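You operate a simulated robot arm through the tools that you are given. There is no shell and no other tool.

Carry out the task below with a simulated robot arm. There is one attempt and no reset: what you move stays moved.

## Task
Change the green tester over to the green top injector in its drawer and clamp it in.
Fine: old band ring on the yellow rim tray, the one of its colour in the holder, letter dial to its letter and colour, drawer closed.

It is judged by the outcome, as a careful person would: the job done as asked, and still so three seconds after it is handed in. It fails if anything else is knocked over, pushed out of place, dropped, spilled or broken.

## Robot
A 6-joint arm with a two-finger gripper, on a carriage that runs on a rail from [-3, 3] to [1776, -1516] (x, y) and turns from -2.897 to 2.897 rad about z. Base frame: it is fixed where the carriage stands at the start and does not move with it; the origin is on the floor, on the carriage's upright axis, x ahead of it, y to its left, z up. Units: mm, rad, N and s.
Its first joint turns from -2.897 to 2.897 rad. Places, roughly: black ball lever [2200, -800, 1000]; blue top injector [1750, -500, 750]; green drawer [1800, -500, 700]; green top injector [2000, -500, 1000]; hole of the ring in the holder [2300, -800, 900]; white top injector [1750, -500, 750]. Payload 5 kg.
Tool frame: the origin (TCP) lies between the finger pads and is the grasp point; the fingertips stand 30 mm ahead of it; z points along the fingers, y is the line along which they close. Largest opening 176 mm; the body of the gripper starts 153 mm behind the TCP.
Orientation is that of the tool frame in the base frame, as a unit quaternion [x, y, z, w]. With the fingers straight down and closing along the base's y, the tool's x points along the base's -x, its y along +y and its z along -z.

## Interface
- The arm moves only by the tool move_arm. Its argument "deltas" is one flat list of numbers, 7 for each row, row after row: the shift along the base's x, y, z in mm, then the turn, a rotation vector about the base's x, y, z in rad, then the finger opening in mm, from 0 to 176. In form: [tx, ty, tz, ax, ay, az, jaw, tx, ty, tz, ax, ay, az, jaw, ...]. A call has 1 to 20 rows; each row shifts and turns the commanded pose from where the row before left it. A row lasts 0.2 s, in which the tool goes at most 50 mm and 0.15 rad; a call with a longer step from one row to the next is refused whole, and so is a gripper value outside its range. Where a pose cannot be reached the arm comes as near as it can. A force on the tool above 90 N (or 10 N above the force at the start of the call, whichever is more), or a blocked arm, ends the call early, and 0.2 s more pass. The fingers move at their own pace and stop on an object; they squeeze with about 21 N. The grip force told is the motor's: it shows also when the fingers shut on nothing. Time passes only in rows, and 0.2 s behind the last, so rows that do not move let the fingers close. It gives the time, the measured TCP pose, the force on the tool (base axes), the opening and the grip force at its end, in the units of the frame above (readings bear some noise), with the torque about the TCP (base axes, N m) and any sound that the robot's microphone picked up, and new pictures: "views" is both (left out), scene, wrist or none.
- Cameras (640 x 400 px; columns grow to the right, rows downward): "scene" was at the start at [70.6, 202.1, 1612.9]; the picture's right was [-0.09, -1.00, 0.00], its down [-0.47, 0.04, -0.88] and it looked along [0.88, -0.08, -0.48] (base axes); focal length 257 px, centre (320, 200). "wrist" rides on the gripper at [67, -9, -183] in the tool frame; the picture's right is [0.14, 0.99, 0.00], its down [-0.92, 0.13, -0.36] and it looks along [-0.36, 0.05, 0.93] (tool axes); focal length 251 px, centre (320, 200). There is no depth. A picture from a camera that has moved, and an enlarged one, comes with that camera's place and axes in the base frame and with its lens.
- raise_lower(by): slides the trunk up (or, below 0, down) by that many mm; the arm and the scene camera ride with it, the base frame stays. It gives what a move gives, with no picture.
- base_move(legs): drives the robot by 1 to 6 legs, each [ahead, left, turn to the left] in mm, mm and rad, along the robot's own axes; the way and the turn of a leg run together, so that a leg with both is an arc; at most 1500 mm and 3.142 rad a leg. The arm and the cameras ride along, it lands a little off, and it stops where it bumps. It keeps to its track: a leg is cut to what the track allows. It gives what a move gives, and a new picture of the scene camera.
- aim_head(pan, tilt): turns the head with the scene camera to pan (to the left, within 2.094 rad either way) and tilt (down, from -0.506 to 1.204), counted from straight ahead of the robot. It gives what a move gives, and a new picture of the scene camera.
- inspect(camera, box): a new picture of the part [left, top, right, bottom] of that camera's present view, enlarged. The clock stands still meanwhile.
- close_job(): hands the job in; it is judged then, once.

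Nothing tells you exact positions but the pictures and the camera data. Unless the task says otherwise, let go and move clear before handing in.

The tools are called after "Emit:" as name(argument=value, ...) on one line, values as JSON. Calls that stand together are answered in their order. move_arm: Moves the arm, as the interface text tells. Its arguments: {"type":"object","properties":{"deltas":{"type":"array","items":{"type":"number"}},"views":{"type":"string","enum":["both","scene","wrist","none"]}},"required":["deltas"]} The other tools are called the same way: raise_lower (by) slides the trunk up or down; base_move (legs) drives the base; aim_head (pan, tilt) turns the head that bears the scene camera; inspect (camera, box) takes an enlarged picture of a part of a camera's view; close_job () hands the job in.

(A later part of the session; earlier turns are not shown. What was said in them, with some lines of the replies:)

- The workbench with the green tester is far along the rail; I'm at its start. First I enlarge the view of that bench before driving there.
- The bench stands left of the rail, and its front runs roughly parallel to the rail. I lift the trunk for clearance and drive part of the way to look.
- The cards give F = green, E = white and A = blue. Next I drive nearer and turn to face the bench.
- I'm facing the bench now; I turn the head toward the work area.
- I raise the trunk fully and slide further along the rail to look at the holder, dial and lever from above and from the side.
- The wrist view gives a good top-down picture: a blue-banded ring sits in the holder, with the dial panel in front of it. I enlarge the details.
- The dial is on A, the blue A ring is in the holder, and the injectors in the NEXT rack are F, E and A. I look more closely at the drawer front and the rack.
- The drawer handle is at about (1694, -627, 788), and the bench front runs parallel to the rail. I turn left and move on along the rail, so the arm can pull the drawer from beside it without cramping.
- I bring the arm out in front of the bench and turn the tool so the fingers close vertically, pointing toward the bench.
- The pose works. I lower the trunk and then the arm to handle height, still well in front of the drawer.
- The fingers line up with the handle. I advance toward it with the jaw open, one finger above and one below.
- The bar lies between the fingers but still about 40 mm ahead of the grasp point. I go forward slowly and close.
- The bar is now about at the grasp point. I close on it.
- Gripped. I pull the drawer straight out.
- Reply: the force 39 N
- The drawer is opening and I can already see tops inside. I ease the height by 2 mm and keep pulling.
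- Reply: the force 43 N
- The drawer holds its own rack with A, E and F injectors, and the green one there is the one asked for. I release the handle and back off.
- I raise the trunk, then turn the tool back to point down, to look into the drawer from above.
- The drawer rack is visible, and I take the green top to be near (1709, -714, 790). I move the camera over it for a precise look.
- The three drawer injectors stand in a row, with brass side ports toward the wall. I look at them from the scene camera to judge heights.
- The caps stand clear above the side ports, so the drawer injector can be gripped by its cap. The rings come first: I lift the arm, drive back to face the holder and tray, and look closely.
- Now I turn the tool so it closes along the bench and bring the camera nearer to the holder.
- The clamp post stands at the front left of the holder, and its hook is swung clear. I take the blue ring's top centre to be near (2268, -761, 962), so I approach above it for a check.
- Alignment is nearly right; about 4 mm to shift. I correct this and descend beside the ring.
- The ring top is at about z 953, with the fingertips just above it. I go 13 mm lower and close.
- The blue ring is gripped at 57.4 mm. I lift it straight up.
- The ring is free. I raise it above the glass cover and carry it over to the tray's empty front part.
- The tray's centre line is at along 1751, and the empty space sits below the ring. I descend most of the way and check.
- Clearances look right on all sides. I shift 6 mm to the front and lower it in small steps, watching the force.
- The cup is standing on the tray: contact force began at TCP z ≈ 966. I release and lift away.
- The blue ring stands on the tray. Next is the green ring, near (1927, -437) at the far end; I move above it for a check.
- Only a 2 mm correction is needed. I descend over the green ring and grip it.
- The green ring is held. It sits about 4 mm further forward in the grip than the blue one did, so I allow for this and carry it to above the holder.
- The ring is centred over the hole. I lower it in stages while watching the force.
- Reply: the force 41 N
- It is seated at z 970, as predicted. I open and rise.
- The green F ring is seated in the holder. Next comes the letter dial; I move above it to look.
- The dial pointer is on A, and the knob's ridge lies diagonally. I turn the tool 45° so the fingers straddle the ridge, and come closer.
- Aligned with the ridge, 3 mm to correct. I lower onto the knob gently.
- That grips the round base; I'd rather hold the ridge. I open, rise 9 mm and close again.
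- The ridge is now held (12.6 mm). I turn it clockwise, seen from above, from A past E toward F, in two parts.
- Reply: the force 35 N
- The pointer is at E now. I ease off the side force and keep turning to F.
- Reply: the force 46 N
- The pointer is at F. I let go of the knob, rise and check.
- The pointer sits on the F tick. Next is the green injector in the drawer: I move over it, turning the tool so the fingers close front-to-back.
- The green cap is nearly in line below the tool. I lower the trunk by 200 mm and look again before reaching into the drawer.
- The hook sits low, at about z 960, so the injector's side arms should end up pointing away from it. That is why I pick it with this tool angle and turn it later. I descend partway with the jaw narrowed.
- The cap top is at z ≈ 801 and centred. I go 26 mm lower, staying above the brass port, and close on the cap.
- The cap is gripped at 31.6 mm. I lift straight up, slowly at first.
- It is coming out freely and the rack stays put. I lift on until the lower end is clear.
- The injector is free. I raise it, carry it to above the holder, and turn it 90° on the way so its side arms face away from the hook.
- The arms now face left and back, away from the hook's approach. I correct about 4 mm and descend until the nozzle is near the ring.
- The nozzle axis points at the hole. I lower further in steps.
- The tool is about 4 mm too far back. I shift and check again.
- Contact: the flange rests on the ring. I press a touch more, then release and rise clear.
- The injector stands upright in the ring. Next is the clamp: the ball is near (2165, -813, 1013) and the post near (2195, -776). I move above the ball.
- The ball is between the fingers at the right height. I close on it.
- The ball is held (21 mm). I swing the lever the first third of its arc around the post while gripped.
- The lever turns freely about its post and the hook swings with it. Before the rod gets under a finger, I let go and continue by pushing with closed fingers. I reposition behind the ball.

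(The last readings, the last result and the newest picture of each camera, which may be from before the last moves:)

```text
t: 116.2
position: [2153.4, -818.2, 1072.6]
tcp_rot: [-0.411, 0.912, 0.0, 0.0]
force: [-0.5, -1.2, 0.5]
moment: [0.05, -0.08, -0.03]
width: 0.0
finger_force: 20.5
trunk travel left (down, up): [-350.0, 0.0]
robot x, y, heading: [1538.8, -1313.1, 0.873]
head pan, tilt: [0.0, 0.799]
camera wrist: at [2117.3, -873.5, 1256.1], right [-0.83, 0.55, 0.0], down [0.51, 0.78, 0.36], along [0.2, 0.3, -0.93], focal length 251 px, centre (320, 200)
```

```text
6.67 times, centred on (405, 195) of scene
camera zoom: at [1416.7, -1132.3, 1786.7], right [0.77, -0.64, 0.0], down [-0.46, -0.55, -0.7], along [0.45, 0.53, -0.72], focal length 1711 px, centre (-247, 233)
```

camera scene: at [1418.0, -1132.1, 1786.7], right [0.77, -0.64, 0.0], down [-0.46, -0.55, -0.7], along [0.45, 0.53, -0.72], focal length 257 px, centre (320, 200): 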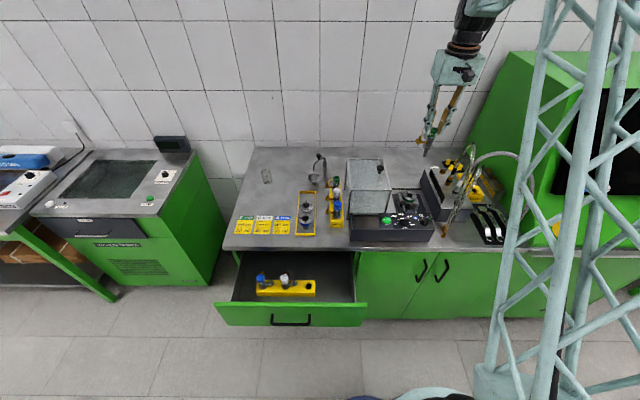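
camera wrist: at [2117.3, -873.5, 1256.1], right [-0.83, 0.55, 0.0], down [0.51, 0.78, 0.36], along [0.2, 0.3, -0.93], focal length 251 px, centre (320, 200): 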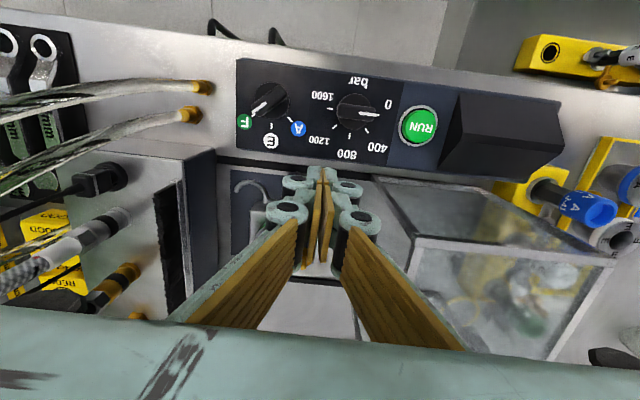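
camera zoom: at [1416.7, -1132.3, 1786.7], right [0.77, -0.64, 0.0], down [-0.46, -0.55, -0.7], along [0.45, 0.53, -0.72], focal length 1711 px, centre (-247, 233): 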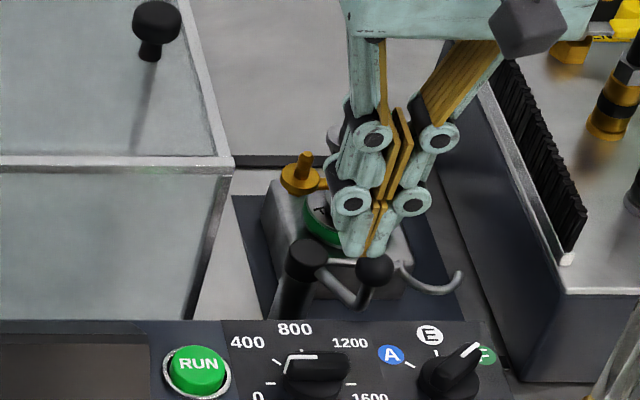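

Emit:
move_arm(deltas=[-7, 6, 0, 0, 0, 0, 0, 0, 0, -20, 0, 0, 0, 0, 0, 0, -18, 0, 0, 0, 0, 0, 0, -9, 0, 0, 0, 0], views="wrist")

Emit:
inspect(camera="wrist", box=[220, 80, 420, 260])

Emit:
inspect(camera="scene", box=[375, 165, 435, 225])

```text
t: 117.2
position: [2148.4, -812.8, 1026.4]
tcp_rot: [-0.412, 0.911, 0.001, 0.001]
force: [-0.2, 0.1, 0.2]
moment: [0.0, -0.01, 0.03]
width: 0.0
finger_force: 20.9
trunk travel left (down, up): [-350.0, 0.0]
robot x, y, heading: [1535.7, -1311.2, 0.873]
head pan, tilt: [0.0, 0.799]
camera wrist: at [2111.1, -867.4, 1209.1], right [-0.83, 0.55, 0.0], down [0.51, 0.78, 0.36], along [0.2, 0.3, -0.93], focal length 251 px, centre (320, 200)
```

wrist: 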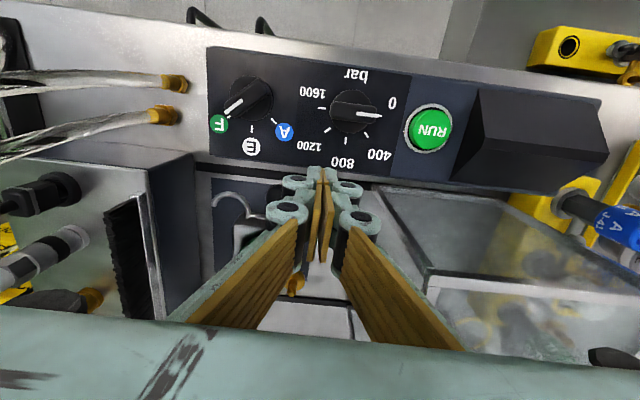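

```text
2.22 times, centred on (320, 170) of wrist
camera zoom: at [2111.1, -867.4, 1209.1], right [-0.83, 0.55, 0.0], down [0.51, 0.78, 0.36], along [0.2, 0.3, -0.93], focal length 559 px, centre (320, 267)
```

zoom: 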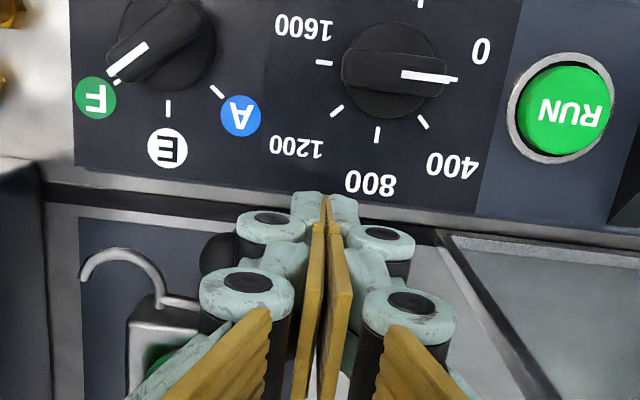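

```text
6.67 times, centred on (405, 195) of scene
camera zoom: at [1417.3, -1131.8, 1786.7], right [0.77, -0.64, 0.0], down [-0.46, -0.55, -0.7], along [0.45, 0.53, -0.72], focal length 1711 px, centre (-247, 233)
```

zoom: 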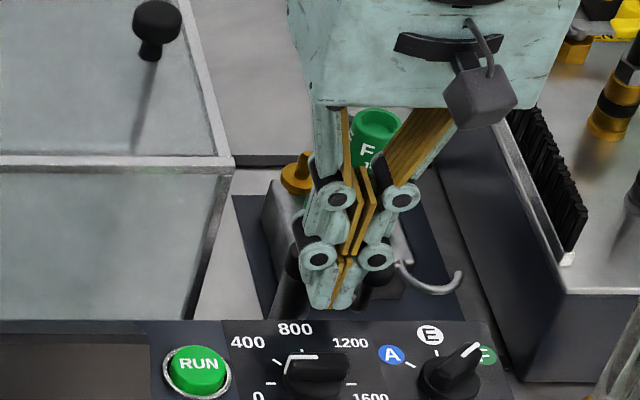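

Emit:
move_arm(deltas=[9.1, -7.8, 0, 0, 0, 0, 0, 7.16, -0.86, 0, 0, 0, 0, 0, 7.16, -0.86, 0, 0, 0, 0, 0, 7.16, -0.86, 0, 0, 0, 0, 0], views="wrist")

Emit:
inspect(camera="wrist", box=[220, 80, 420, 260])

Emit:
inspect(camera="scene", box=[375, 165, 435, 225])

```text
t: 118.2
position: [2178.5, -822.2, 1025.9]
tcp_rot: [-0.412, 0.911, 0.001, 0.0]
force: [-0.2, 0.0, 0.6]
moment: [0.0, -0.01, 0.0]
width: 0.0
finger_force: 21.2
trunk travel left (down, up): [-350.0, 0.0]
robot x, y, heading: [1540.0, -1316.3, 0.872]
head pan, tilt: [0.0, 0.799]
camera wrist: at [2141.7, -877.8, 1208.7], right [-0.83, 0.55, 0.0], down [0.51, 0.78, 0.36], along [0.2, 0.3, -0.93], focal length 251 px, centre (320, 200)
```

wrist: 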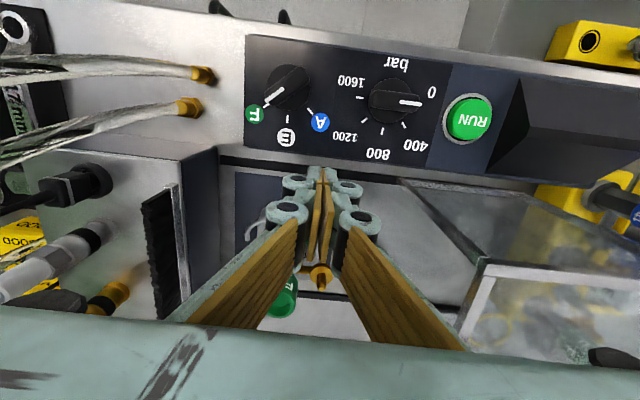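

```text
2.22 times, centred on (320, 170) of wrist
camera zoom: at [2141.7, -877.8, 1208.7], right [-0.83, 0.55, 0.0], down [0.51, 0.78, 0.36], along [0.2, 0.3, -0.93], focal length 559 px, centre (320, 267)
```

zoom: 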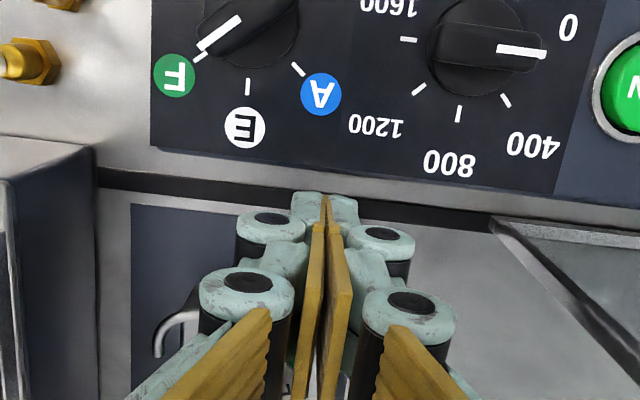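

```text
6.67 times, centred on (405, 195) of scene
camera zoom: at [1417.4, -1131.8, 1786.7], right [0.77, -0.64, 0.0], down [-0.46, -0.55, -0.7], along [0.45, 0.53, -0.72], focal length 1711 px, centre (-247, 233)
```

zoom: 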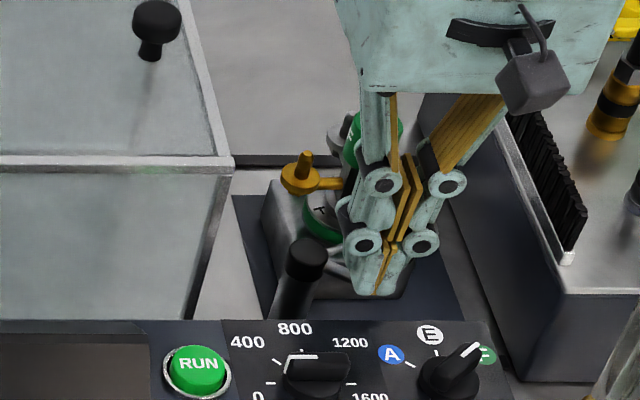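

The hook has swung further. I step around to the front side of the ball and push it toward the wall for the rest of the arc.

Emit:
move_arm(deltas=[-3.8, 3.2, 0, 0, 0, 0, 0, -13, -15.2, 0, 0, 0, 0, 0, 10.7, -9.1, 0, 0, 0, 0, 0, 10.7, -9.1, 0, 0, 0, 0, 0], views="none")

Emit:
inspect(camera="scene", box=[375, 165, 435, 225])

Emit:
inspect(camera="wrist", box=[220, 100, 420, 280])

```text
t: 119.2
position: [2183.0, -852.2, 1026.0]
tcp_rot: [-0.411, 0.912, 0.0, 0.0]
force: [0.6, 0.7, -0.7]
moment: [-0.05, 0.09, 0.02]
width: 0.0
finger_force: 20.6
trunk travel left (down, up): [-350.0, 0.0]
robot x, y, heading: [1535.8, -1312.9, 0.876]
head pan, tilt: [0.0, 0.799]
```

```text
6.67 times, centred on (405, 195) of scene
camera zoom: at [1417.8, -1131.5, 1786.7], right [0.77, -0.64, 0.0], down [-0.46, -0.55, -0.7], along [0.45, 0.53, -0.72], focal length 1711 px, centre (-247, 233)
```

zoom: 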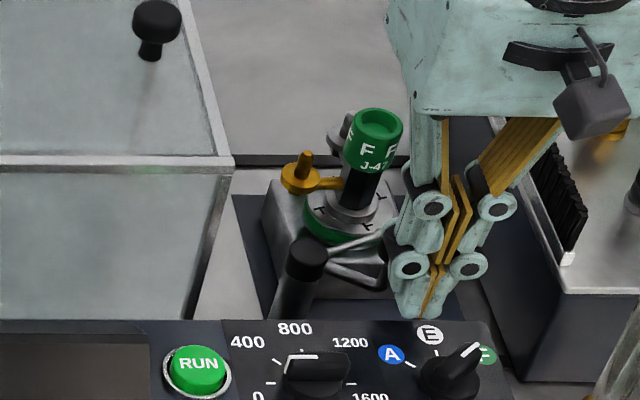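

```text
2.22 times, centred on (320, 190) of wrist
camera zoom: at [2146.6, -907.5, 1209.5], right [-0.83, 0.55, 0.0], down [0.51, 0.78, 0.36], along [0.2, 0.3, -0.93], focal length 559 px, centre (320, 222)
```

zoom: 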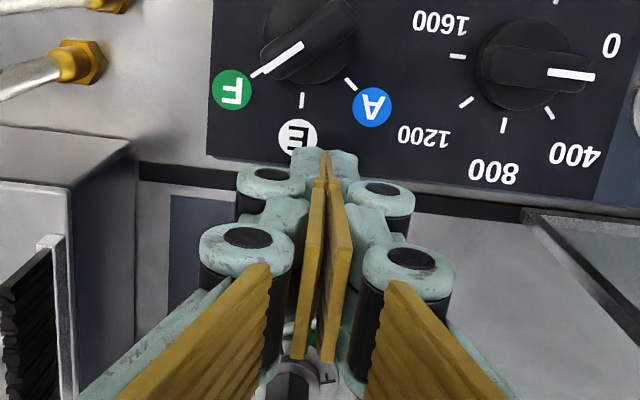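

Emit:
move_arm(deltas=[3.9, 4.56, 0, 0, 0, 0, 0, 3.9, 4.56, 0, 0, 0, 0, 0, 3.9, 4.56, 0, 0, 0, 0, 0, 3.9, 4.56, 0, 0, 0, 0, 0, 3.9, 4.56, 0, 0, 0, 0, 0], views="none")

Emit:
inspect(camera="scene", box=[375, 165, 435, 225])

Emit:
inspect(camera="wrist", box=[220, 100, 420, 280])

```text
t: 120.4
position: [2203.2, -830.4, 1026.3]
tcp_rot: [-0.412, 0.911, 0.001, 0.0]
force: [0.2, -0.2, 0.0]
moment: [-0.02, 0.0, 0.0]
width: 0.0
finger_force: 21.0
trunk travel left (down, up): [-350.0, 0.0]
robot x, y, heading: [1538.4, -1315.4, 0.871]
head pan, tilt: [0.0, 0.799]
```

```text
6.67 times, centred on (405, 195) of scene
camera zoom: at [1417.3, -1131.8, 1786.7], right [0.77, -0.64, 0.0], down [-0.46, -0.55, -0.7], along [0.45, 0.53, -0.72], focal length 1711 px, centre (-247, 233)
```

zoom: 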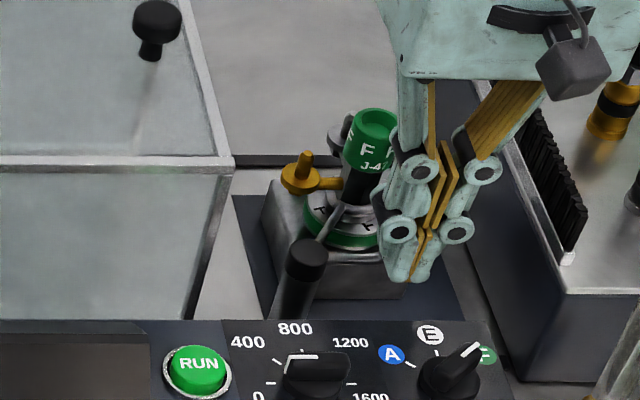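

```text
2.22 times, centred on (320, 190) of wrist
camera zoom: at [2166.2, -885.1, 1209.3], right [-0.83, 0.55, 0.0], down [0.51, 0.78, 0.36], along [0.2, 0.3, -0.93], focal length 559 px, centre (320, 222)
```

zoom: 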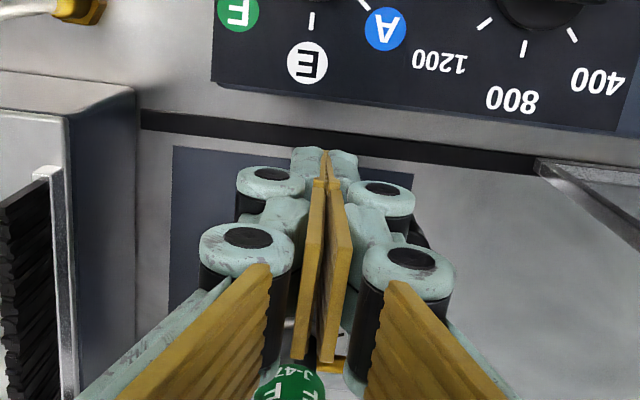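

Emit:
move_arm(deltas=[2.6, 3.04, 0, 0, 0, 0, 0, 2.6, 3.04, 0, 0, 0, 0, 0], views="none")

Emit:
inspect(camera="scene", box=[375, 165, 435, 225])

Emit:
move_arm(deltas=[2.6, 3.04, 0, 0, 0, 0, 0, 2.6, 3.04, 0, 0, 0, 0, 0], views="none")

Emit:
inspect(camera="scene", box=[375, 165, 435, 225])

```text
t: 121.0
position: [2207.4, -824.6, 1024.9]
tcp_rot: [-0.412, 0.911, -0.001, 0.0]
force: [-0.8, 0.6, -0.2]
moment: [-0.02, 0.01, -0.02]
width: 0.1
finger_force: 21.1
trunk travel left (down, up): [-350.0, 0.0]
robot x, y, heading: [1540.6, -1312.9, 0.873]
head pan, tilt: [0.0, 0.799]
```

```text
6.67 times, centred on (405, 195) of scene
camera zoom: at [1417.5, -1131.7, 1786.7], right [0.77, -0.64, 0.0], down [-0.46, -0.55, -0.7], along [0.45, 0.53, -0.72], focal length 1711 px, centre (-247, 233)
```

zoom: 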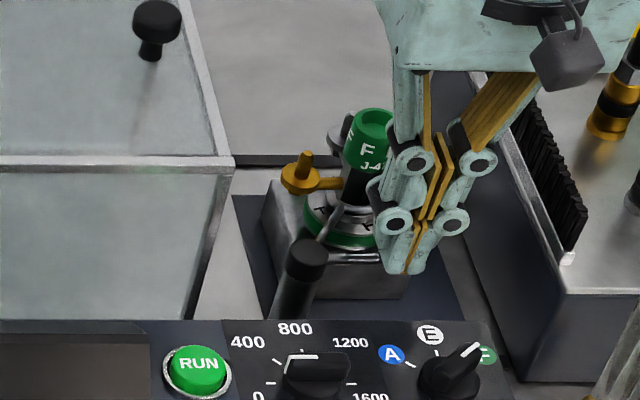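

```text
t: 121.6
position: [2209.5, -822.2, 1026.4]
tcp_rot: [-0.412, 0.911, 0.0, -0.004]
force: [-29.1, -34.1, 6.7]
moment: [-0.76, 0.56, -0.23]
width: 0.0
finger_force: 20.8
trunk travel left (down, up): [-350.0, 0.0]
robot x, y, heading: [1537.8, -1310.8, 0.873]
head pan, tilt: [0.0, 0.799]
```

```text
6.67 times, centred on (405, 195) of scene
camera zoom: at [1415.5, -1133.9, 1786.9], right [0.77, -0.64, 0.0], down [-0.46, -0.55, -0.7], along [0.45, 0.53, -0.72], focal length 1711 px, centre (-247, 233)
```

zoom: 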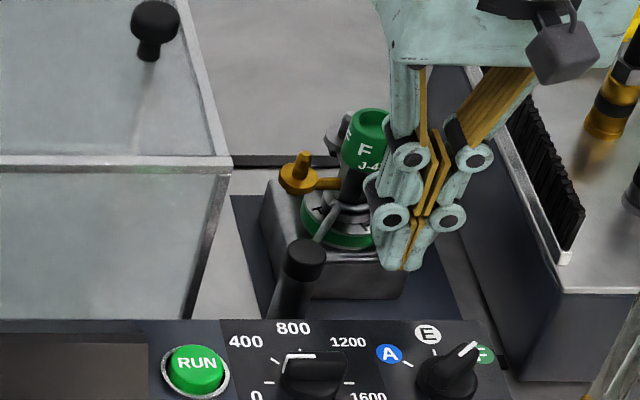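

The lever has come to a stop (45 N). I back off, rise and look at the clamp from above.

Emit:
move_arm(deltas=[-6.5, -7.6, 0, 0, 0, 0, 0, -10, -11.7, 20, 0, 0, 0, 0, -10, -11.7, 40, 0, 0, 0, 0, 0, 0, 45, 0, 0, 0, 0], views="both")

Emit:
inspect(camera="wrist", box=[220, 140, 380, 300])

Emit:
inspect(camera="scene", box=[380, 170, 430, 220])

```text
t: 122.6
position: [2187.2, -849.9, 1134.1]
tcp_rot: [-0.412, 0.911, 0.0, 0.002]
force: [-0.2, -0.3, -0.4]
moment: [0.06, -0.09, 0.02]
width: 0.1
finger_force: 21.0
trunk travel left (down, up): [-350.0, 0.0]
robot x, y, heading: [1542.5, -1315.0, 0.872]
head pan, tilt: [0.0, 0.799]
camera scene: at [1416.8, -1132.2, 1786.8], right [0.77, -0.64, 0.0], down [-0.46, -0.55, -0.7], along [0.45, 0.53, -0.72], focal length 257 px, centre (320, 200)
camera wrist: at [2151.4, -905.5, 1316.8], right [-0.83, 0.55, 0.0], down [0.51, 0.78, 0.36], along [0.2, 0.3, -0.93], focal length 251 px, centre (320, 200)
```

scene: 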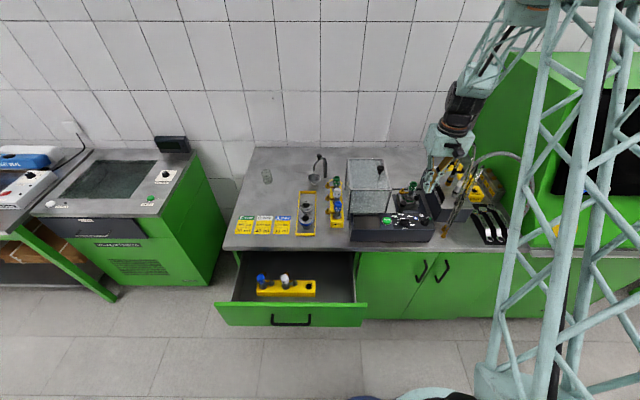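
wrist: 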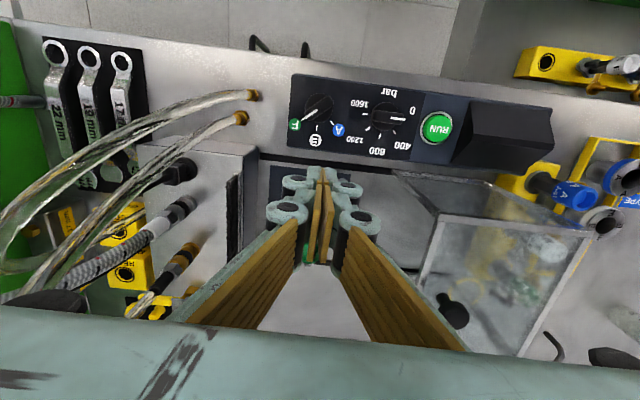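

```text
2.50 times, centred on (300, 220) of wrist
camera zoom: at [2151.4, -905.5, 1316.8], right [-0.83, 0.55, 0.0], down [0.51, 0.78, 0.36], along [0.2, 0.3, -0.93], focal length 629 px, centre (370, 150)
```

zoom: 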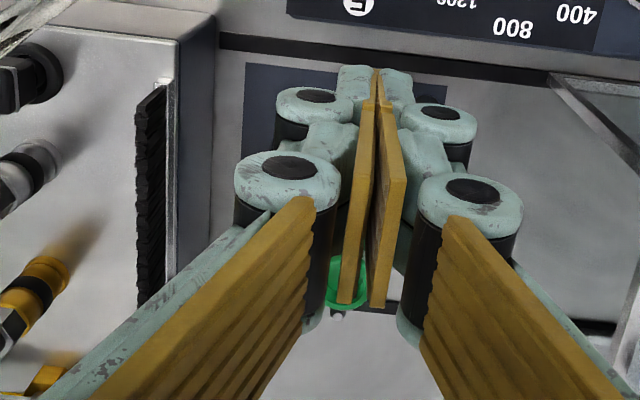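

```text
8.00 times, centred on (405, 195) of scene
camera zoom: at [1416.8, -1132.2, 1786.8], right [0.77, -0.64, 0.0], down [-0.46, -0.55, -0.7], along [0.45, 0.53, -0.72], focal length 2054 px, centre (-360, 240)
```

zoom: 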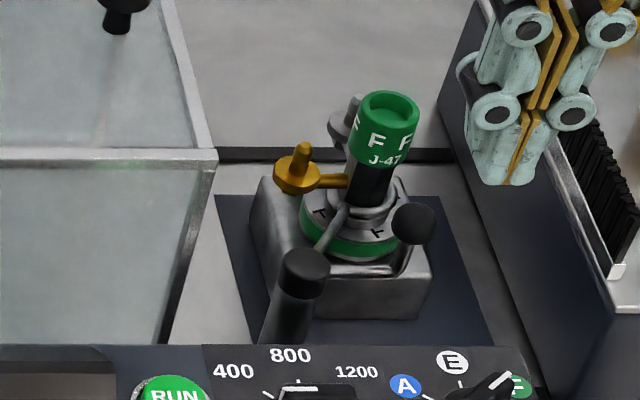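

Emit:
move_arm(deltas=[0, 0, 40, 0, 0, 0, 60, 0, 0, 20, 0, 0, 0, 100, 15, 10, 0, 0, 0, 0, 120, 15, 10, 0, 0, 0, 0, 120], views="wrist")

Emit:
inspect(camera="wrist", box=[260, 140, 380, 260])

```text
t: 123.6
position: [2217.5, -828.3, 1191.9]
tcp_rot: [-0.411, 0.912, 0.0, 0.0]
force: [1.4, -0.3, 0.0]
moment: [-0.01, 0.06, 0.0]
width: 120.2
finger_force: 0.0
trunk travel left (down, up): [-350.0, 0.0]
robot x, y, heading: [1538.4, -1312.1, 0.874]
head pan, tilt: [0.0, 0.799]
camera wrist: at [2180.9, -883.2, 1375.0], right [-0.83, 0.55, 0.0], down [0.51, 0.78, 0.36], along [0.2, 0.3, -0.93], focal length 251 px, centre (320, 200)
```

wrist: 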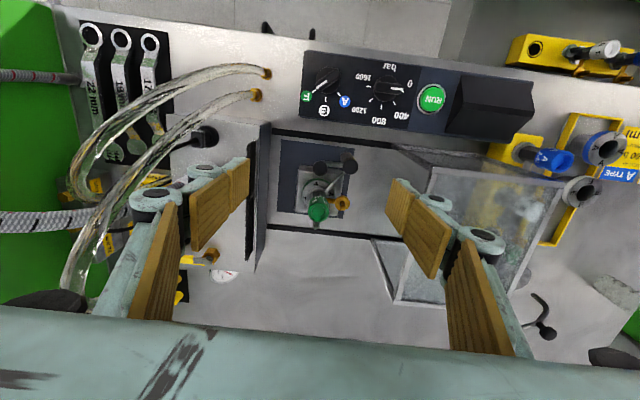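

```text
3.33 times, centred on (320, 200) of wrist
camera zoom: at [2180.9, -883.2, 1375.0], right [-0.83, 0.55, 0.0], down [0.51, 0.78, 0.36], along [0.2, 0.3, -0.93], focal length 838 px, centre (320, 200)
```

zoom: 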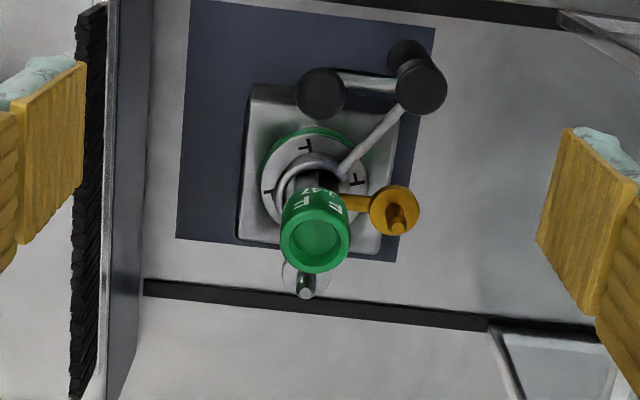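

The clamp hook wraps the injector on its flange, with the ball swung around to the front. Only the drawer remains. I bring the arm over to the left, above and in front of it.

Emit:
move_arm(deltas=[-44.85, 11.06, 5, 0, 0, 0, 60, -44.85, 11.06, 5, 0, 0, 0, 0, -44.85, 11.06, 0, 0, 0, 0, 0, -44.85, 11.06, 0, 0, 0, 0, 0, -44.85, 11.06, 0, 0, 0, 0, 0, -44.85, 11.06, 0, 0, 0, 0, 0, -44.85, 11.06, 0, 0, 0, 0, 0, -44.85, 11.06, 0, 0, 0, 0, 0, -44.85, 11.06, 0, 0, 0, 0, 0, -44.85, 11.06, 0, 0, 0, 0, 0, -44.85, 11.06, 0, 0, 0, 0, 0, -44.85, 11.06, 0, 0, 0, 0, 0, -44.85, 11.06, 0, 0, 0, 0, 0, -44.85, 11.06, 0, 0, 0, 0, 0], views="none")

Emit:
base_move(legs=[[0, -120, 0]])

Emit:
inspect(camera="wrist", box=[0, 0, 640, 400])

Emit:
inspect(camera="scene", box=[150, 180, 330, 340])

```text
t: 126.6
position: [1587.6, -671.6, 1202.1]
tcp_rot: [-0.411, 0.912, 0.0, 0.001]
force: [-0.5, 0.2, 0.5]
moment: [0.03, -0.09, 0.03]
width: 0.0
finger_force: 20.7
trunk travel left (down, up): [-350.0, 0.0]
robot x, y, heading: [1541.3, -1312.9, 0.874]
head pan, tilt: [0.0, 0.799]
```

```text
t: 127.9
position: [1676.9, -750.9, 1202.3]
tcp_rot: [-0.412, 0.911, 0.0, 0.0]
force: [0.0, -0.7, 0.3]
moment: [0.05, 0.08, -0.03]
width: 0.0
finger_force: 20.7
trunk travel left (down, up): [-350.0, 0.0]
robot x, y, heading: [1628.8, -1391.4, 0.872]
head pan, tilt: [0.0, 0.799]
camera scene: at [1508.4, -1210.5, 1786.8], right [0.77, -0.64, 0.0], down [-0.46, -0.55, -0.7], along [0.45, 0.54, -0.72], focal length 257 px, centre (320, 200)
```

scene: 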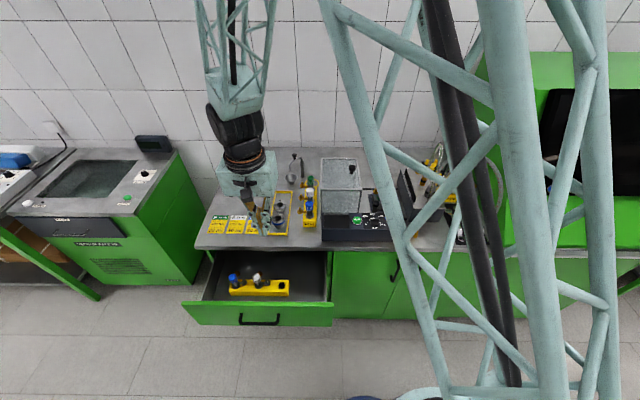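

```text
1.00 times, centred on (320, 200) of wrist (not enlarged: the box is as wide or as high as the picture)
camera zoom: at [1641.3, -806.0, 1385.5], right [-0.84, 0.55, 0.0], down [0.51, 0.78, 0.36], along [0.2, 0.3, -0.93], focal length 251 px, centre (320, 200)
```

zoom: 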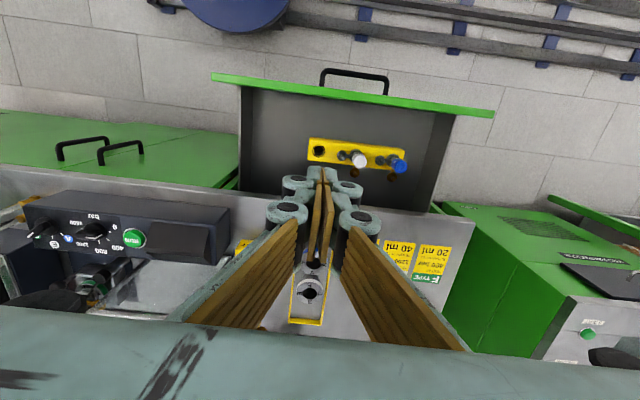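

```text
2.50 times, centred on (240, 260) of scene
camera zoom: at [1508.4, -1210.5, 1786.8], right [0.77, -0.64, 0.0], down [-0.46, -0.55, -0.7], along [0.45, 0.54, -0.72], focal length 642 px, centre (520, 50)
```

zoom: 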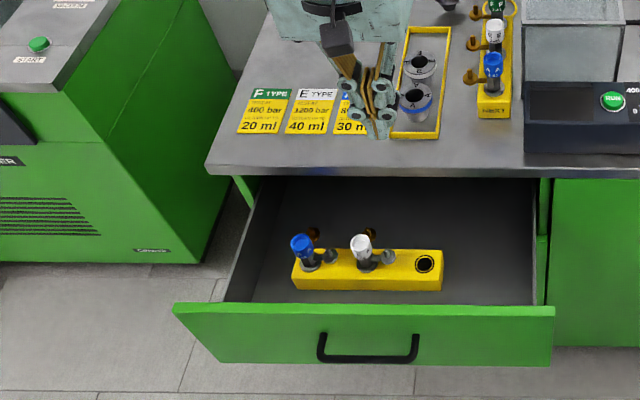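

The handle is at (1552, -807), z 788. I move in front of it, lower the trunk and bring the closed fingers behind the bar on the aisle side.

Emit:
move_arm(deltas=[-38.75, -22.65, 0, 0, 0, 0, 0, -38.75, -22.65, 0, 0, 0, 0, 0, -38.75, -22.65, 0, 0, 0, 0, 0, -38.75, -22.65, 0, 0, 0, 0, 0], views="none")

Emit:
raise_lower(by=-300)

Emit:
inspect(camera="wrist", box=[0, 0, 640, 400])

Emit:
inspect(camera="scene", box=[0, 0, 640, 400])

```text
t: 128.9
position: [1524.6, -840.8, 1200.2]
tcp_rot: [-0.411, 0.912, -0.002, -0.001]
force: [0.0, 1.3, 0.1]
moment: [-0.12, 0.02, 0.03]
width: 0.0
finger_force: 20.7
trunk travel left (down, up): [-350.0, 0.0]
robot x, y, heading: [1632.4, -1393.6, 0.877]
head pan, tilt: [0.0, 0.799]
```

```text
t: 131.9
position: [1522.0, -840.2, 902.5]
tcp_rot: [-0.413, 0.911, 0.0, 0.001]
force: [0.5, 0.0, 0.4]
moment: [0.01, 0.03, 0.02]
width: 0.0
finger_force: 21.2
trunk travel left (down, up): [-50.0, 300.0]
robot x, y, heading: [1627.5, -1391.2, 0.875]
head pan, tilt: [0.0, 0.799]
```

```text
1.00 times, centred on (320, 200) of wrist (not enlarged: the box is as wide or as high as the picture)
camera zoom: at [1485.9, -896.1, 1085.6], right [-0.84, 0.55, 0.0], down [0.51, 0.78, 0.36], along [0.2, 0.3, -0.93], focal length 251 px, centre (320, 200)
```

zoom: 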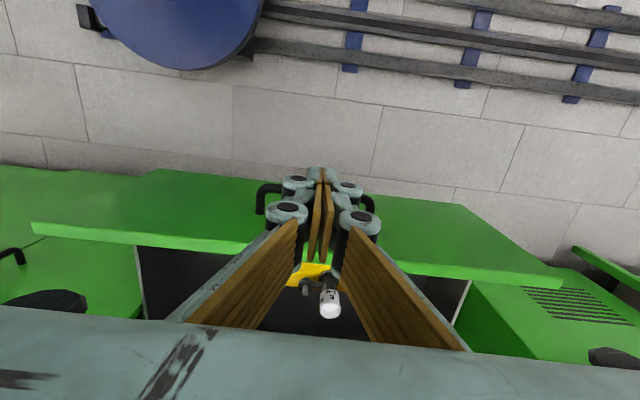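

```text
1.00 times, centred on (320, 200) of scene (not enlarged: the box is as wide or as high as the picture)
camera zoom: at [1509.8, -1207.9, 1491.9], right [0.77, -0.64, 0.0], down [-0.43, -0.52, -0.74], along [0.47, 0.57, -0.67], focal length 257 px, centre (320, 200)
```

zoom: 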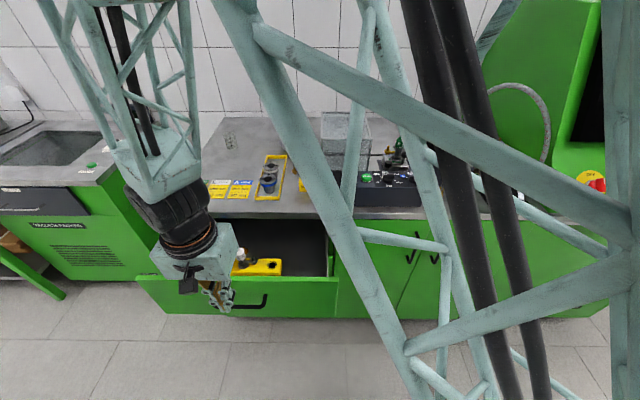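

Emit:
move_arm(deltas=[0, 0, -35, 0, 0, 0, 0, 0, 0, -35, 0, 0, 0, 0, 0, 0, -35, 0, 0, 0, 0], views="wrist")

Emit:
inspect(camera="scene", box=[130, 220, 350, 360])

```text
t: 132.7
position: [1522.9, -842.4, 795.3]
tcp_rot: [-0.412, 0.911, 0.0, 0.0]
force: [0.2, -0.5, 0.2]
moment: [0.15, 0.04, -0.02]
width: 0.0
finger_force: 21.0
trunk travel left (down, up): [-50.0, 300.0]
robot x, y, heading: [1629.1, -1391.3, 0.881]
head pan, tilt: [0.0, 0.799]
camera wrist: at [1486.8, -897.7, 978.4], right [-0.84, 0.55, 0.0], down [0.51, 0.78, 0.36], along [0.2, 0.3, -0.93], focal length 251 px, centre (320, 200)
```

wrist: 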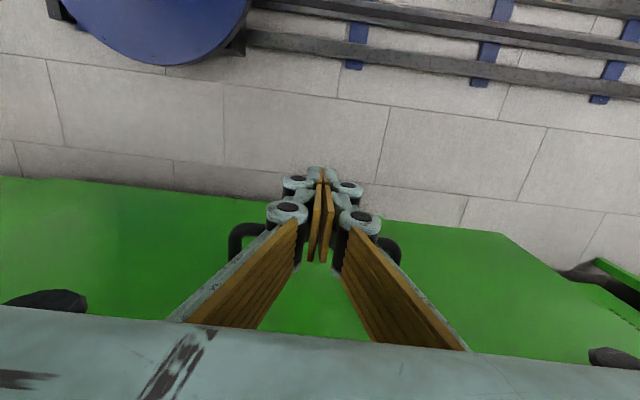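

```text
2.86 times, centred on (240, 290) of scene
camera zoom: at [1508.1, -1210.6, 1486.7], right [0.77, -0.64, 0.0], down [-0.46, -0.55, -0.7], along [0.45, 0.54, -0.72], focal length 734 px, centre (549, -57)
```

zoom: 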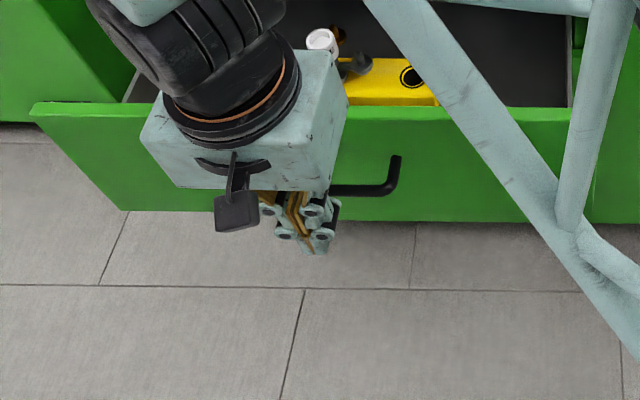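

The fingers are in place in front of the bar. I push the drawer in slowly and steadily.

Emit:
move_arm(deltas=[6.5, 7.6, 0, 0, 0, 0, 0, 6.5, 7.6, 0, 0, 0, 0, 0, 6.5, 7.6, 0, 0, 0, 0, 0, 9.1, 10.65, 0, 0, 0, 0, 0, 9.1, 10.65, 0, 0, 0, 0, 0, 9.1, 10.65, 0, 0, 0, 0, 0, 9.1, 10.65, 0, 0, 0, 0, 0, 9.1, 10.65, 0, 0, 0, 0, 0, 9.1, 10.65, 0, 0, 0, 0, 0, 9.1, 10.65, 0, 0, 0, 0, 0], views="both")

```text
t: 134.9
position: [1605.6, -742.2, 797.2]
tcp_rot: [-0.412, 0.911, 0.0, 0.0]
force: [-0.5, -1.5, 0.5]
moment: [0.05, -0.07, -0.03]
width: 0.0
finger_force: 45.0
trunk travel left (down, up): [-50.0, 300.0]
robot x, y, heading: [1631.7, -1394.0, 0.875]
head pan, tilt: [0.0, 0.799]
camera scene: at [1507.8, -1210.3, 1486.7], right [0.77, -0.64, 0.0], down [-0.46, -0.55, -0.7], along [0.45, 0.54, -0.72], focal length 257 px, centre (320, 200)
camera wrist: at [1569.3, -798.6, 980.0], right [-0.84, 0.55, 0.0], down [0.51, 0.78, 0.36], along [0.2, 0.3, -0.93], focal length 251 px, centre (320, 200)
```

scene: 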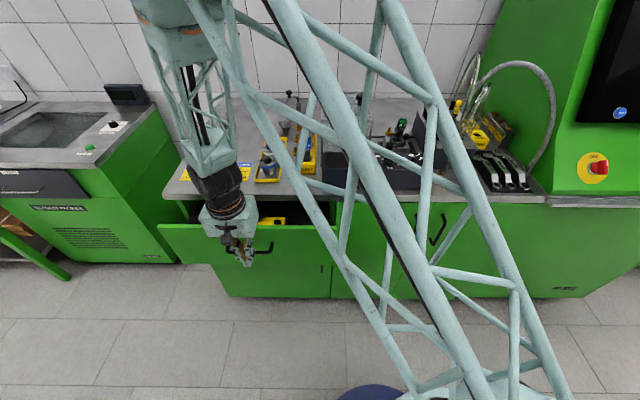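
wrist: 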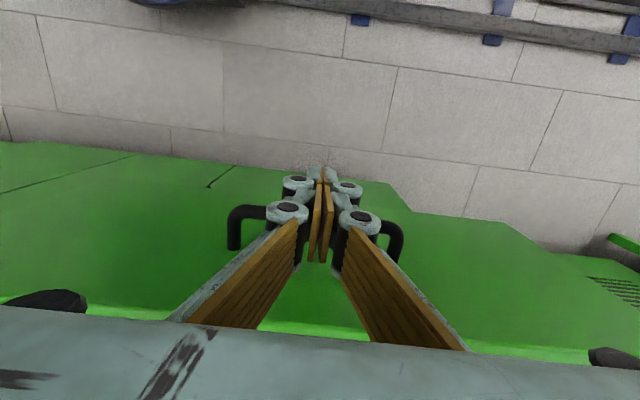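

Emit:
move_arm(deltas=[9.1, 10.65, 0, 0, 0, 0, 0, 9.1, 10.65, 0, 0, 0, 0, 0, 9.1, 10.65, 0, 0, 0, 0, 0, 9.1, 10.65, 0, 0, 0, 0, 0, 9.1, 10.65, 0, 0, 0, 0, 0, 9.1, 10.65, 0, 0, 0, 0, 0, 6.5, 7.6, 0, 0, 0, 0, 0, 5.2, 6.1, 0, 0, 0, 0, 0], views="both")

Emit:
inspect(camera="scene", box=[150, 170, 350, 290])

```text
t: 136.7
position: [1673.1, -665.7, 797.0]
tcp_rot: [-0.413, 0.911, 0.0, 0.001]
force: [0.6, 0.5, 0.0]
moment: [0.04, 0.0, -0.04]
width: 0.0
finger_force: 45.3
trunk travel left (down, up): [-50.0, 300.0]
robot x, y, heading: [1628.0, -1389.1, 0.875]
head pan, tilt: [0.0, 0.799]
camera scene: at [1507.9, -1210.1, 1486.7], right [0.77, -0.64, 0.0], down [-0.46, -0.55, -0.7], along [0.45, 0.54, -0.72], focal length 257 px, centre (320, 200)
camera wrist: at [1636.1, -720.9, 979.8], right [-0.84, 0.55, 0.0], down [0.51, 0.78, 0.36], along [0.2, 0.3, -0.93], focal length 251 px, centre (320, 200)
```

scene: 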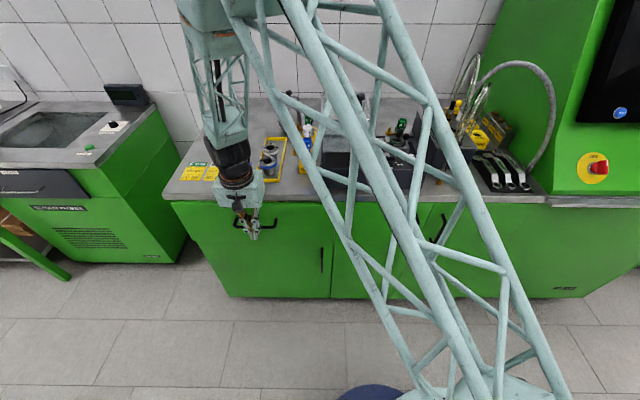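
wrist: 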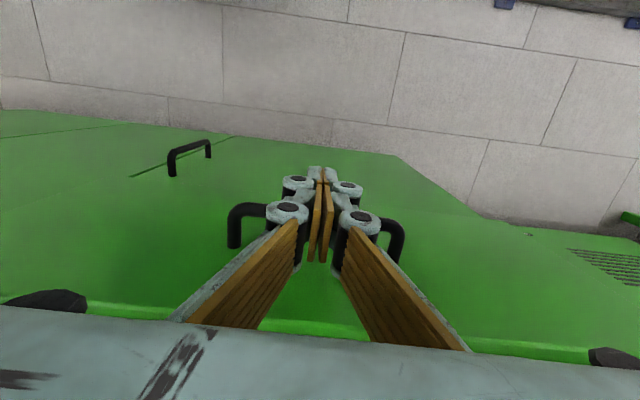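

```text
3.20 times, centred on (250, 230) of scene
camera zoom: at [1507.9, -1210.1, 1486.7], right [0.77, -0.64, 0.0], down [-0.46, -0.55, -0.7], along [0.45, 0.54, -0.72], focal length 822 px, centre (544, 104)
```

zoom: 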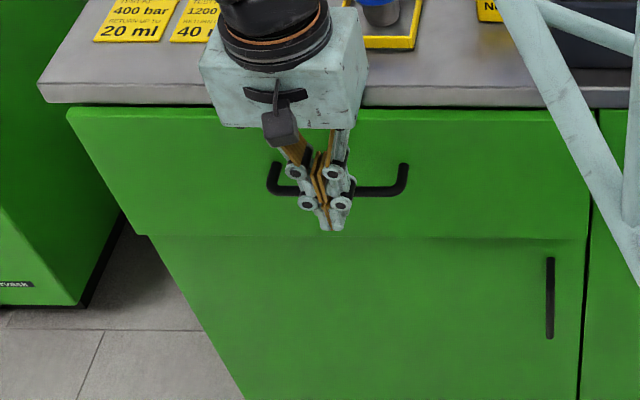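

Nearly shut. I push the last few millimetres gently.

Emit:
move_arm(deltas=[3.25, 3.8, 0, 0, 0, 0, 0, 3.25, 3.8, 0, 0, 0, 0, 0, 3.25, 3.8, 0, 0, 0, 0, 0], views="none")

Emit:
move_arm(deltas=[2.6, 3.04, 0, 0, 0, 0, 0], views="none")

Emit:
move_arm(deltas=[2, 2.3, 0, 0, 0, 0, 0], views="wrist")

Emit:
inspect(camera="scene", box=[150, 170, 350, 290])

```text
t: 137.5
position: [1680.2, -653.8, 796.8]
tcp_rot: [-0.412, 0.911, 0.0, 0.0]
force: [-0.1, -0.3, 1.4]
moment: [0.03, -0.04, -0.02]
width: 0.0
finger_force: 44.9
trunk travel left (down, up): [-50.0, 300.0]
robot x, y, heading: [1631.9, -1394.8, 0.875]
head pan, tilt: [0.0, 0.799]
```

```text
t: 137.9
position: [1682.5, -653.5, 797.7]
tcp_rot: [-0.413, 0.911, -0.002, 0.0]
force: [-18.9, -18.5, 5.9]
moment: [0.08, 0.21, 0.07]
width: 6.0
finger_force: 45.1
trunk travel left (down, up): [-50.0, 300.0]
robot x, y, heading: [1629.3, -1387.8, 0.875]
head pan, tilt: [0.0, 0.799]
```

```text
t: 138.3
position: [1681.6, -652.2, 796.2]
tcp_rot: [-0.414, 0.911, -0.002, -0.001]
force: [-42.8, -42.1, 4.3]
moment: [0.05, 0.56, 0.16]
width: 5.7
finger_force: 45.1
trunk travel left (down, up): [-50.0, 300.0]
robot x, y, heading: [1630.0, -1389.0, 0.88]
head pan, tilt: [0.0, 0.799]
camera wrist: at [1645.8, -707.6, 980.2], right [-0.84, 0.55, 0.0], down [0.51, 0.78, 0.36], along [0.2, 0.3, -0.93], focal length 251 px, centre (320, 200)
```

wrist: 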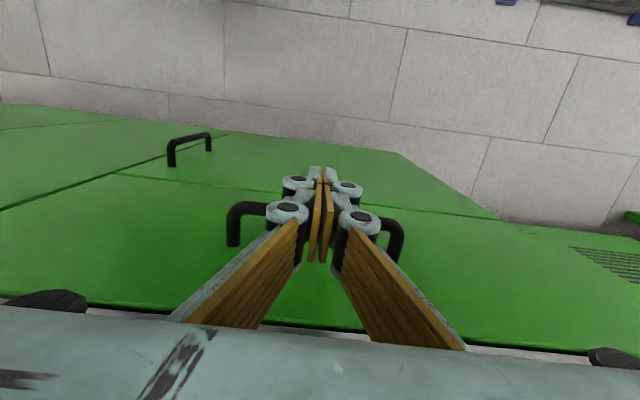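

```text
3.20 times, centred on (250, 230) of scene
camera zoom: at [1505.9, -1212.1, 1486.8], right [0.77, -0.64, 0.0], down [-0.46, -0.55, -0.7], along [0.45, 0.54, -0.72], focal length 822 px, centre (544, 104)
```

zoom: 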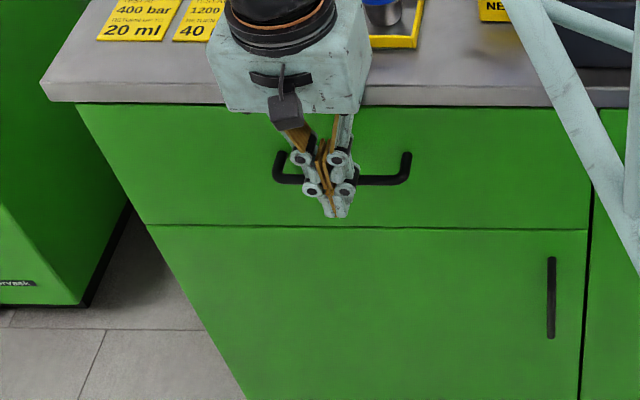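

The drawer front is flush with the cabinet. I back away, raise up, and take a final look at everything.

Emit:
move_arm(deltas=[-6.5, -7.6, 0, 0, 0, 0, 0, -26, -30.4, 0, 0, 0, 0, 0, -29, -34, 0, 0, 0, 0, 0, -29, -34, 0, 0, 0, 0, 0, 0, 0, 40, 0, 0, 0, 0, 0, 0, 45, 0, 0, 0, 0, 0, 0, 45, 0, 0, 0, 0], views="none")

Emit:
raise_lower(by=300)

Emit:
aim_head(pan=0.05, tilt=0.75)

Emit:
inspect(camera="scene", box=[180, 130, 440, 330])

```text
t: 139.9
position: [1596.3, -753.8, 928.0]
tcp_rot: [-0.412, 0.911, -0.001, 0.0]
force: [0.0, 1.6, -0.4]
moment: [-0.22, 0.01, 0.0]
width: 0.1
finger_force: 45.2
trunk travel left (down, up): [-50.0, 300.0]
robot x, y, heading: [1630.7, -1394.8, 0.873]
head pan, tilt: [0.0, 0.799]
```

```text
t: 142.9
position: [1596.6, -754.2, 1228.1]
tcp_rot: [-0.412, 0.911, 0.0, 0.0]
force: [0.0, 0.3, -0.3]
moment: [-0.02, 0.02, 0.03]
width: 0.3
finger_force: 45.6
trunk travel left (down, up): [-350.0, 0.0]
robot x, y, heading: [1631.9, -1392.4, 0.877]
head pan, tilt: [0.0, 0.799]
```

```text
t: 143.5
position: [1596.9, -752.4, 1227.9]
tcp_rot: [-0.412, 0.911, 0.0, -0.001]
force: [0.9, 1.0, -0.6]
moment: [0.01, 0.04, -0.02]
width: 0.0
finger_force: 44.9
trunk travel left (down, up): [-350.0, 0.0]
robot x, y, heading: [1632.7, -1393.8, 0.879]
head pan, tilt: [0.051, 0.75]
camera scene: at [1506.1, -1205.7, 1790.7], right [0.8, -0.6, 0.0], down [-0.41, -0.55, -0.73], along [0.44, 0.58, -0.68], focal length 257 px, centre (320, 200)
```

scene: 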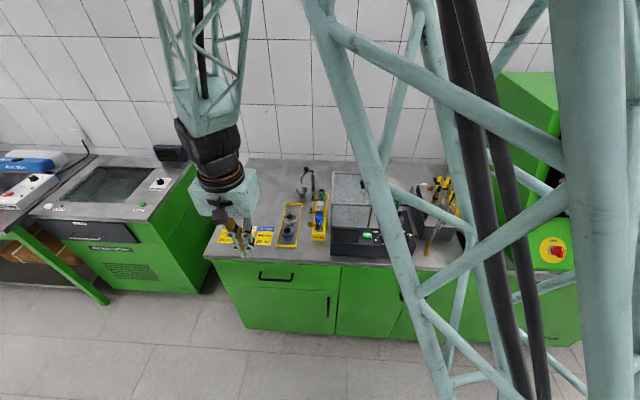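

```text
2.00 times, centred on (310, 230) of scene
camera zoom: at [1506.1, -1205.7, 1790.7], right [0.8, -0.6, 0.0], down [-0.41, -0.55, -0.73], along [0.44, 0.58, -0.68], focal length 513 px, centre (340, 140)
```

zoom: 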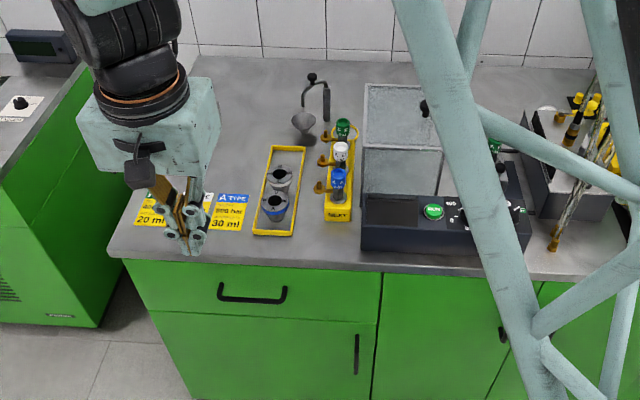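

The arm blocks the view of the holder, so I shift back a little to check the clamp, ring and dial once more.

Emit:
base_move(legs=[[0, 200, 0]])

Emit:
inspect(camera="scene", box=[380, 150, 480, 250])

```text
t: 145.2
position: [1442.4, -623.7, 1228.1]
tcp_rot: [-0.413, 0.911, 0.0, 0.001]
force: [-1.2, 0.6, 0.9]
moment: [-0.03, -0.08, -0.01]
width: 0.1
finger_force: 44.8
trunk travel left (down, up): [-350.0, 0.0]
robot x, y, heading: [1477.4, -1262.9, 0.877]
head pan, tilt: [0.051, 0.75]
camera scene: at [1352.1, -1074.4, 1790.6], right [0.8, -0.6, 0.0], down [-0.41, -0.55, -0.73], along [0.44, 0.59, -0.68], focal length 257 px, centre (320, 200)
```

scene: 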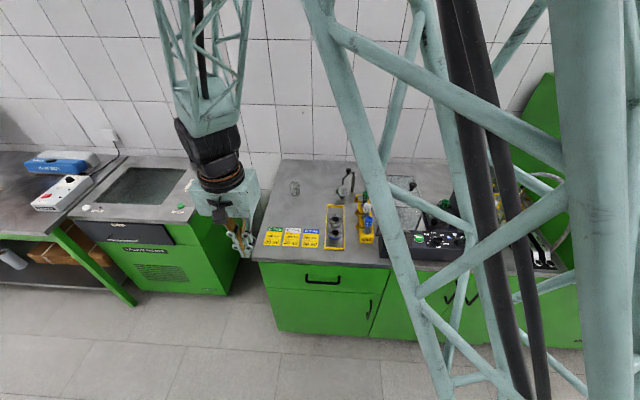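

```text
4.00 times, centred on (430, 200) of scene
camera zoom: at [1352.1, -1074.4, 1790.6], right [0.8, -0.6, 0.0], down [-0.41, -0.55, -0.73], along [0.44, 0.59, -0.68], focal length 1027 px, centre (-120, 200)
```

zoom: 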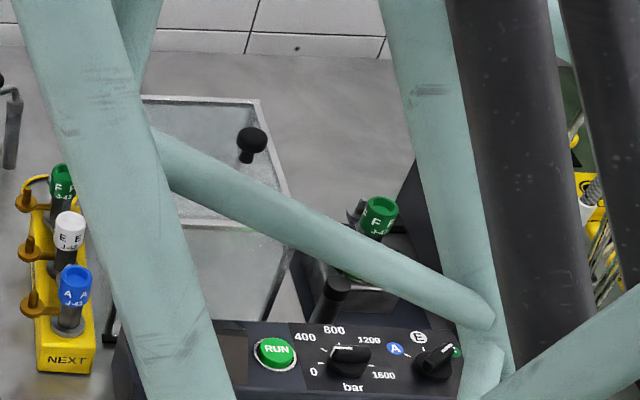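

The injector stands upright in the green ring with the clamp on, and the dial is on F. The blue ring is on the yellow tray, the drawer is shut, and the gripper is clear. I hand the job in.

Emit:
close_job()

```text
The job is handed in.
```

The green tester is changed over to the green top injector (F, J-47) from its drawer, and the job is handed in. I don't have the judging result.

- **Rings:** the old blue A ring stands on the yellow rim tray, in the empty front part. The green F ring is seated in the holder.
- **Injector:** it stands upright in the green ring, turned so its side arms face away from the clamp hook.
- **Clamp:** I swung the black ball lever round until it stopped, with about 45 N on it. Seen from above, the hook wraps the injector at its flange.
- **Dial:** the letter dial is on F, green. I left the bar dial where it was.
- **Drawer:** it is pushed shut and flush with the cabinet, with the other two injectors still in their rack.

I saw nothing knocked over or dropped. The gripper is empty and clear of the bench.
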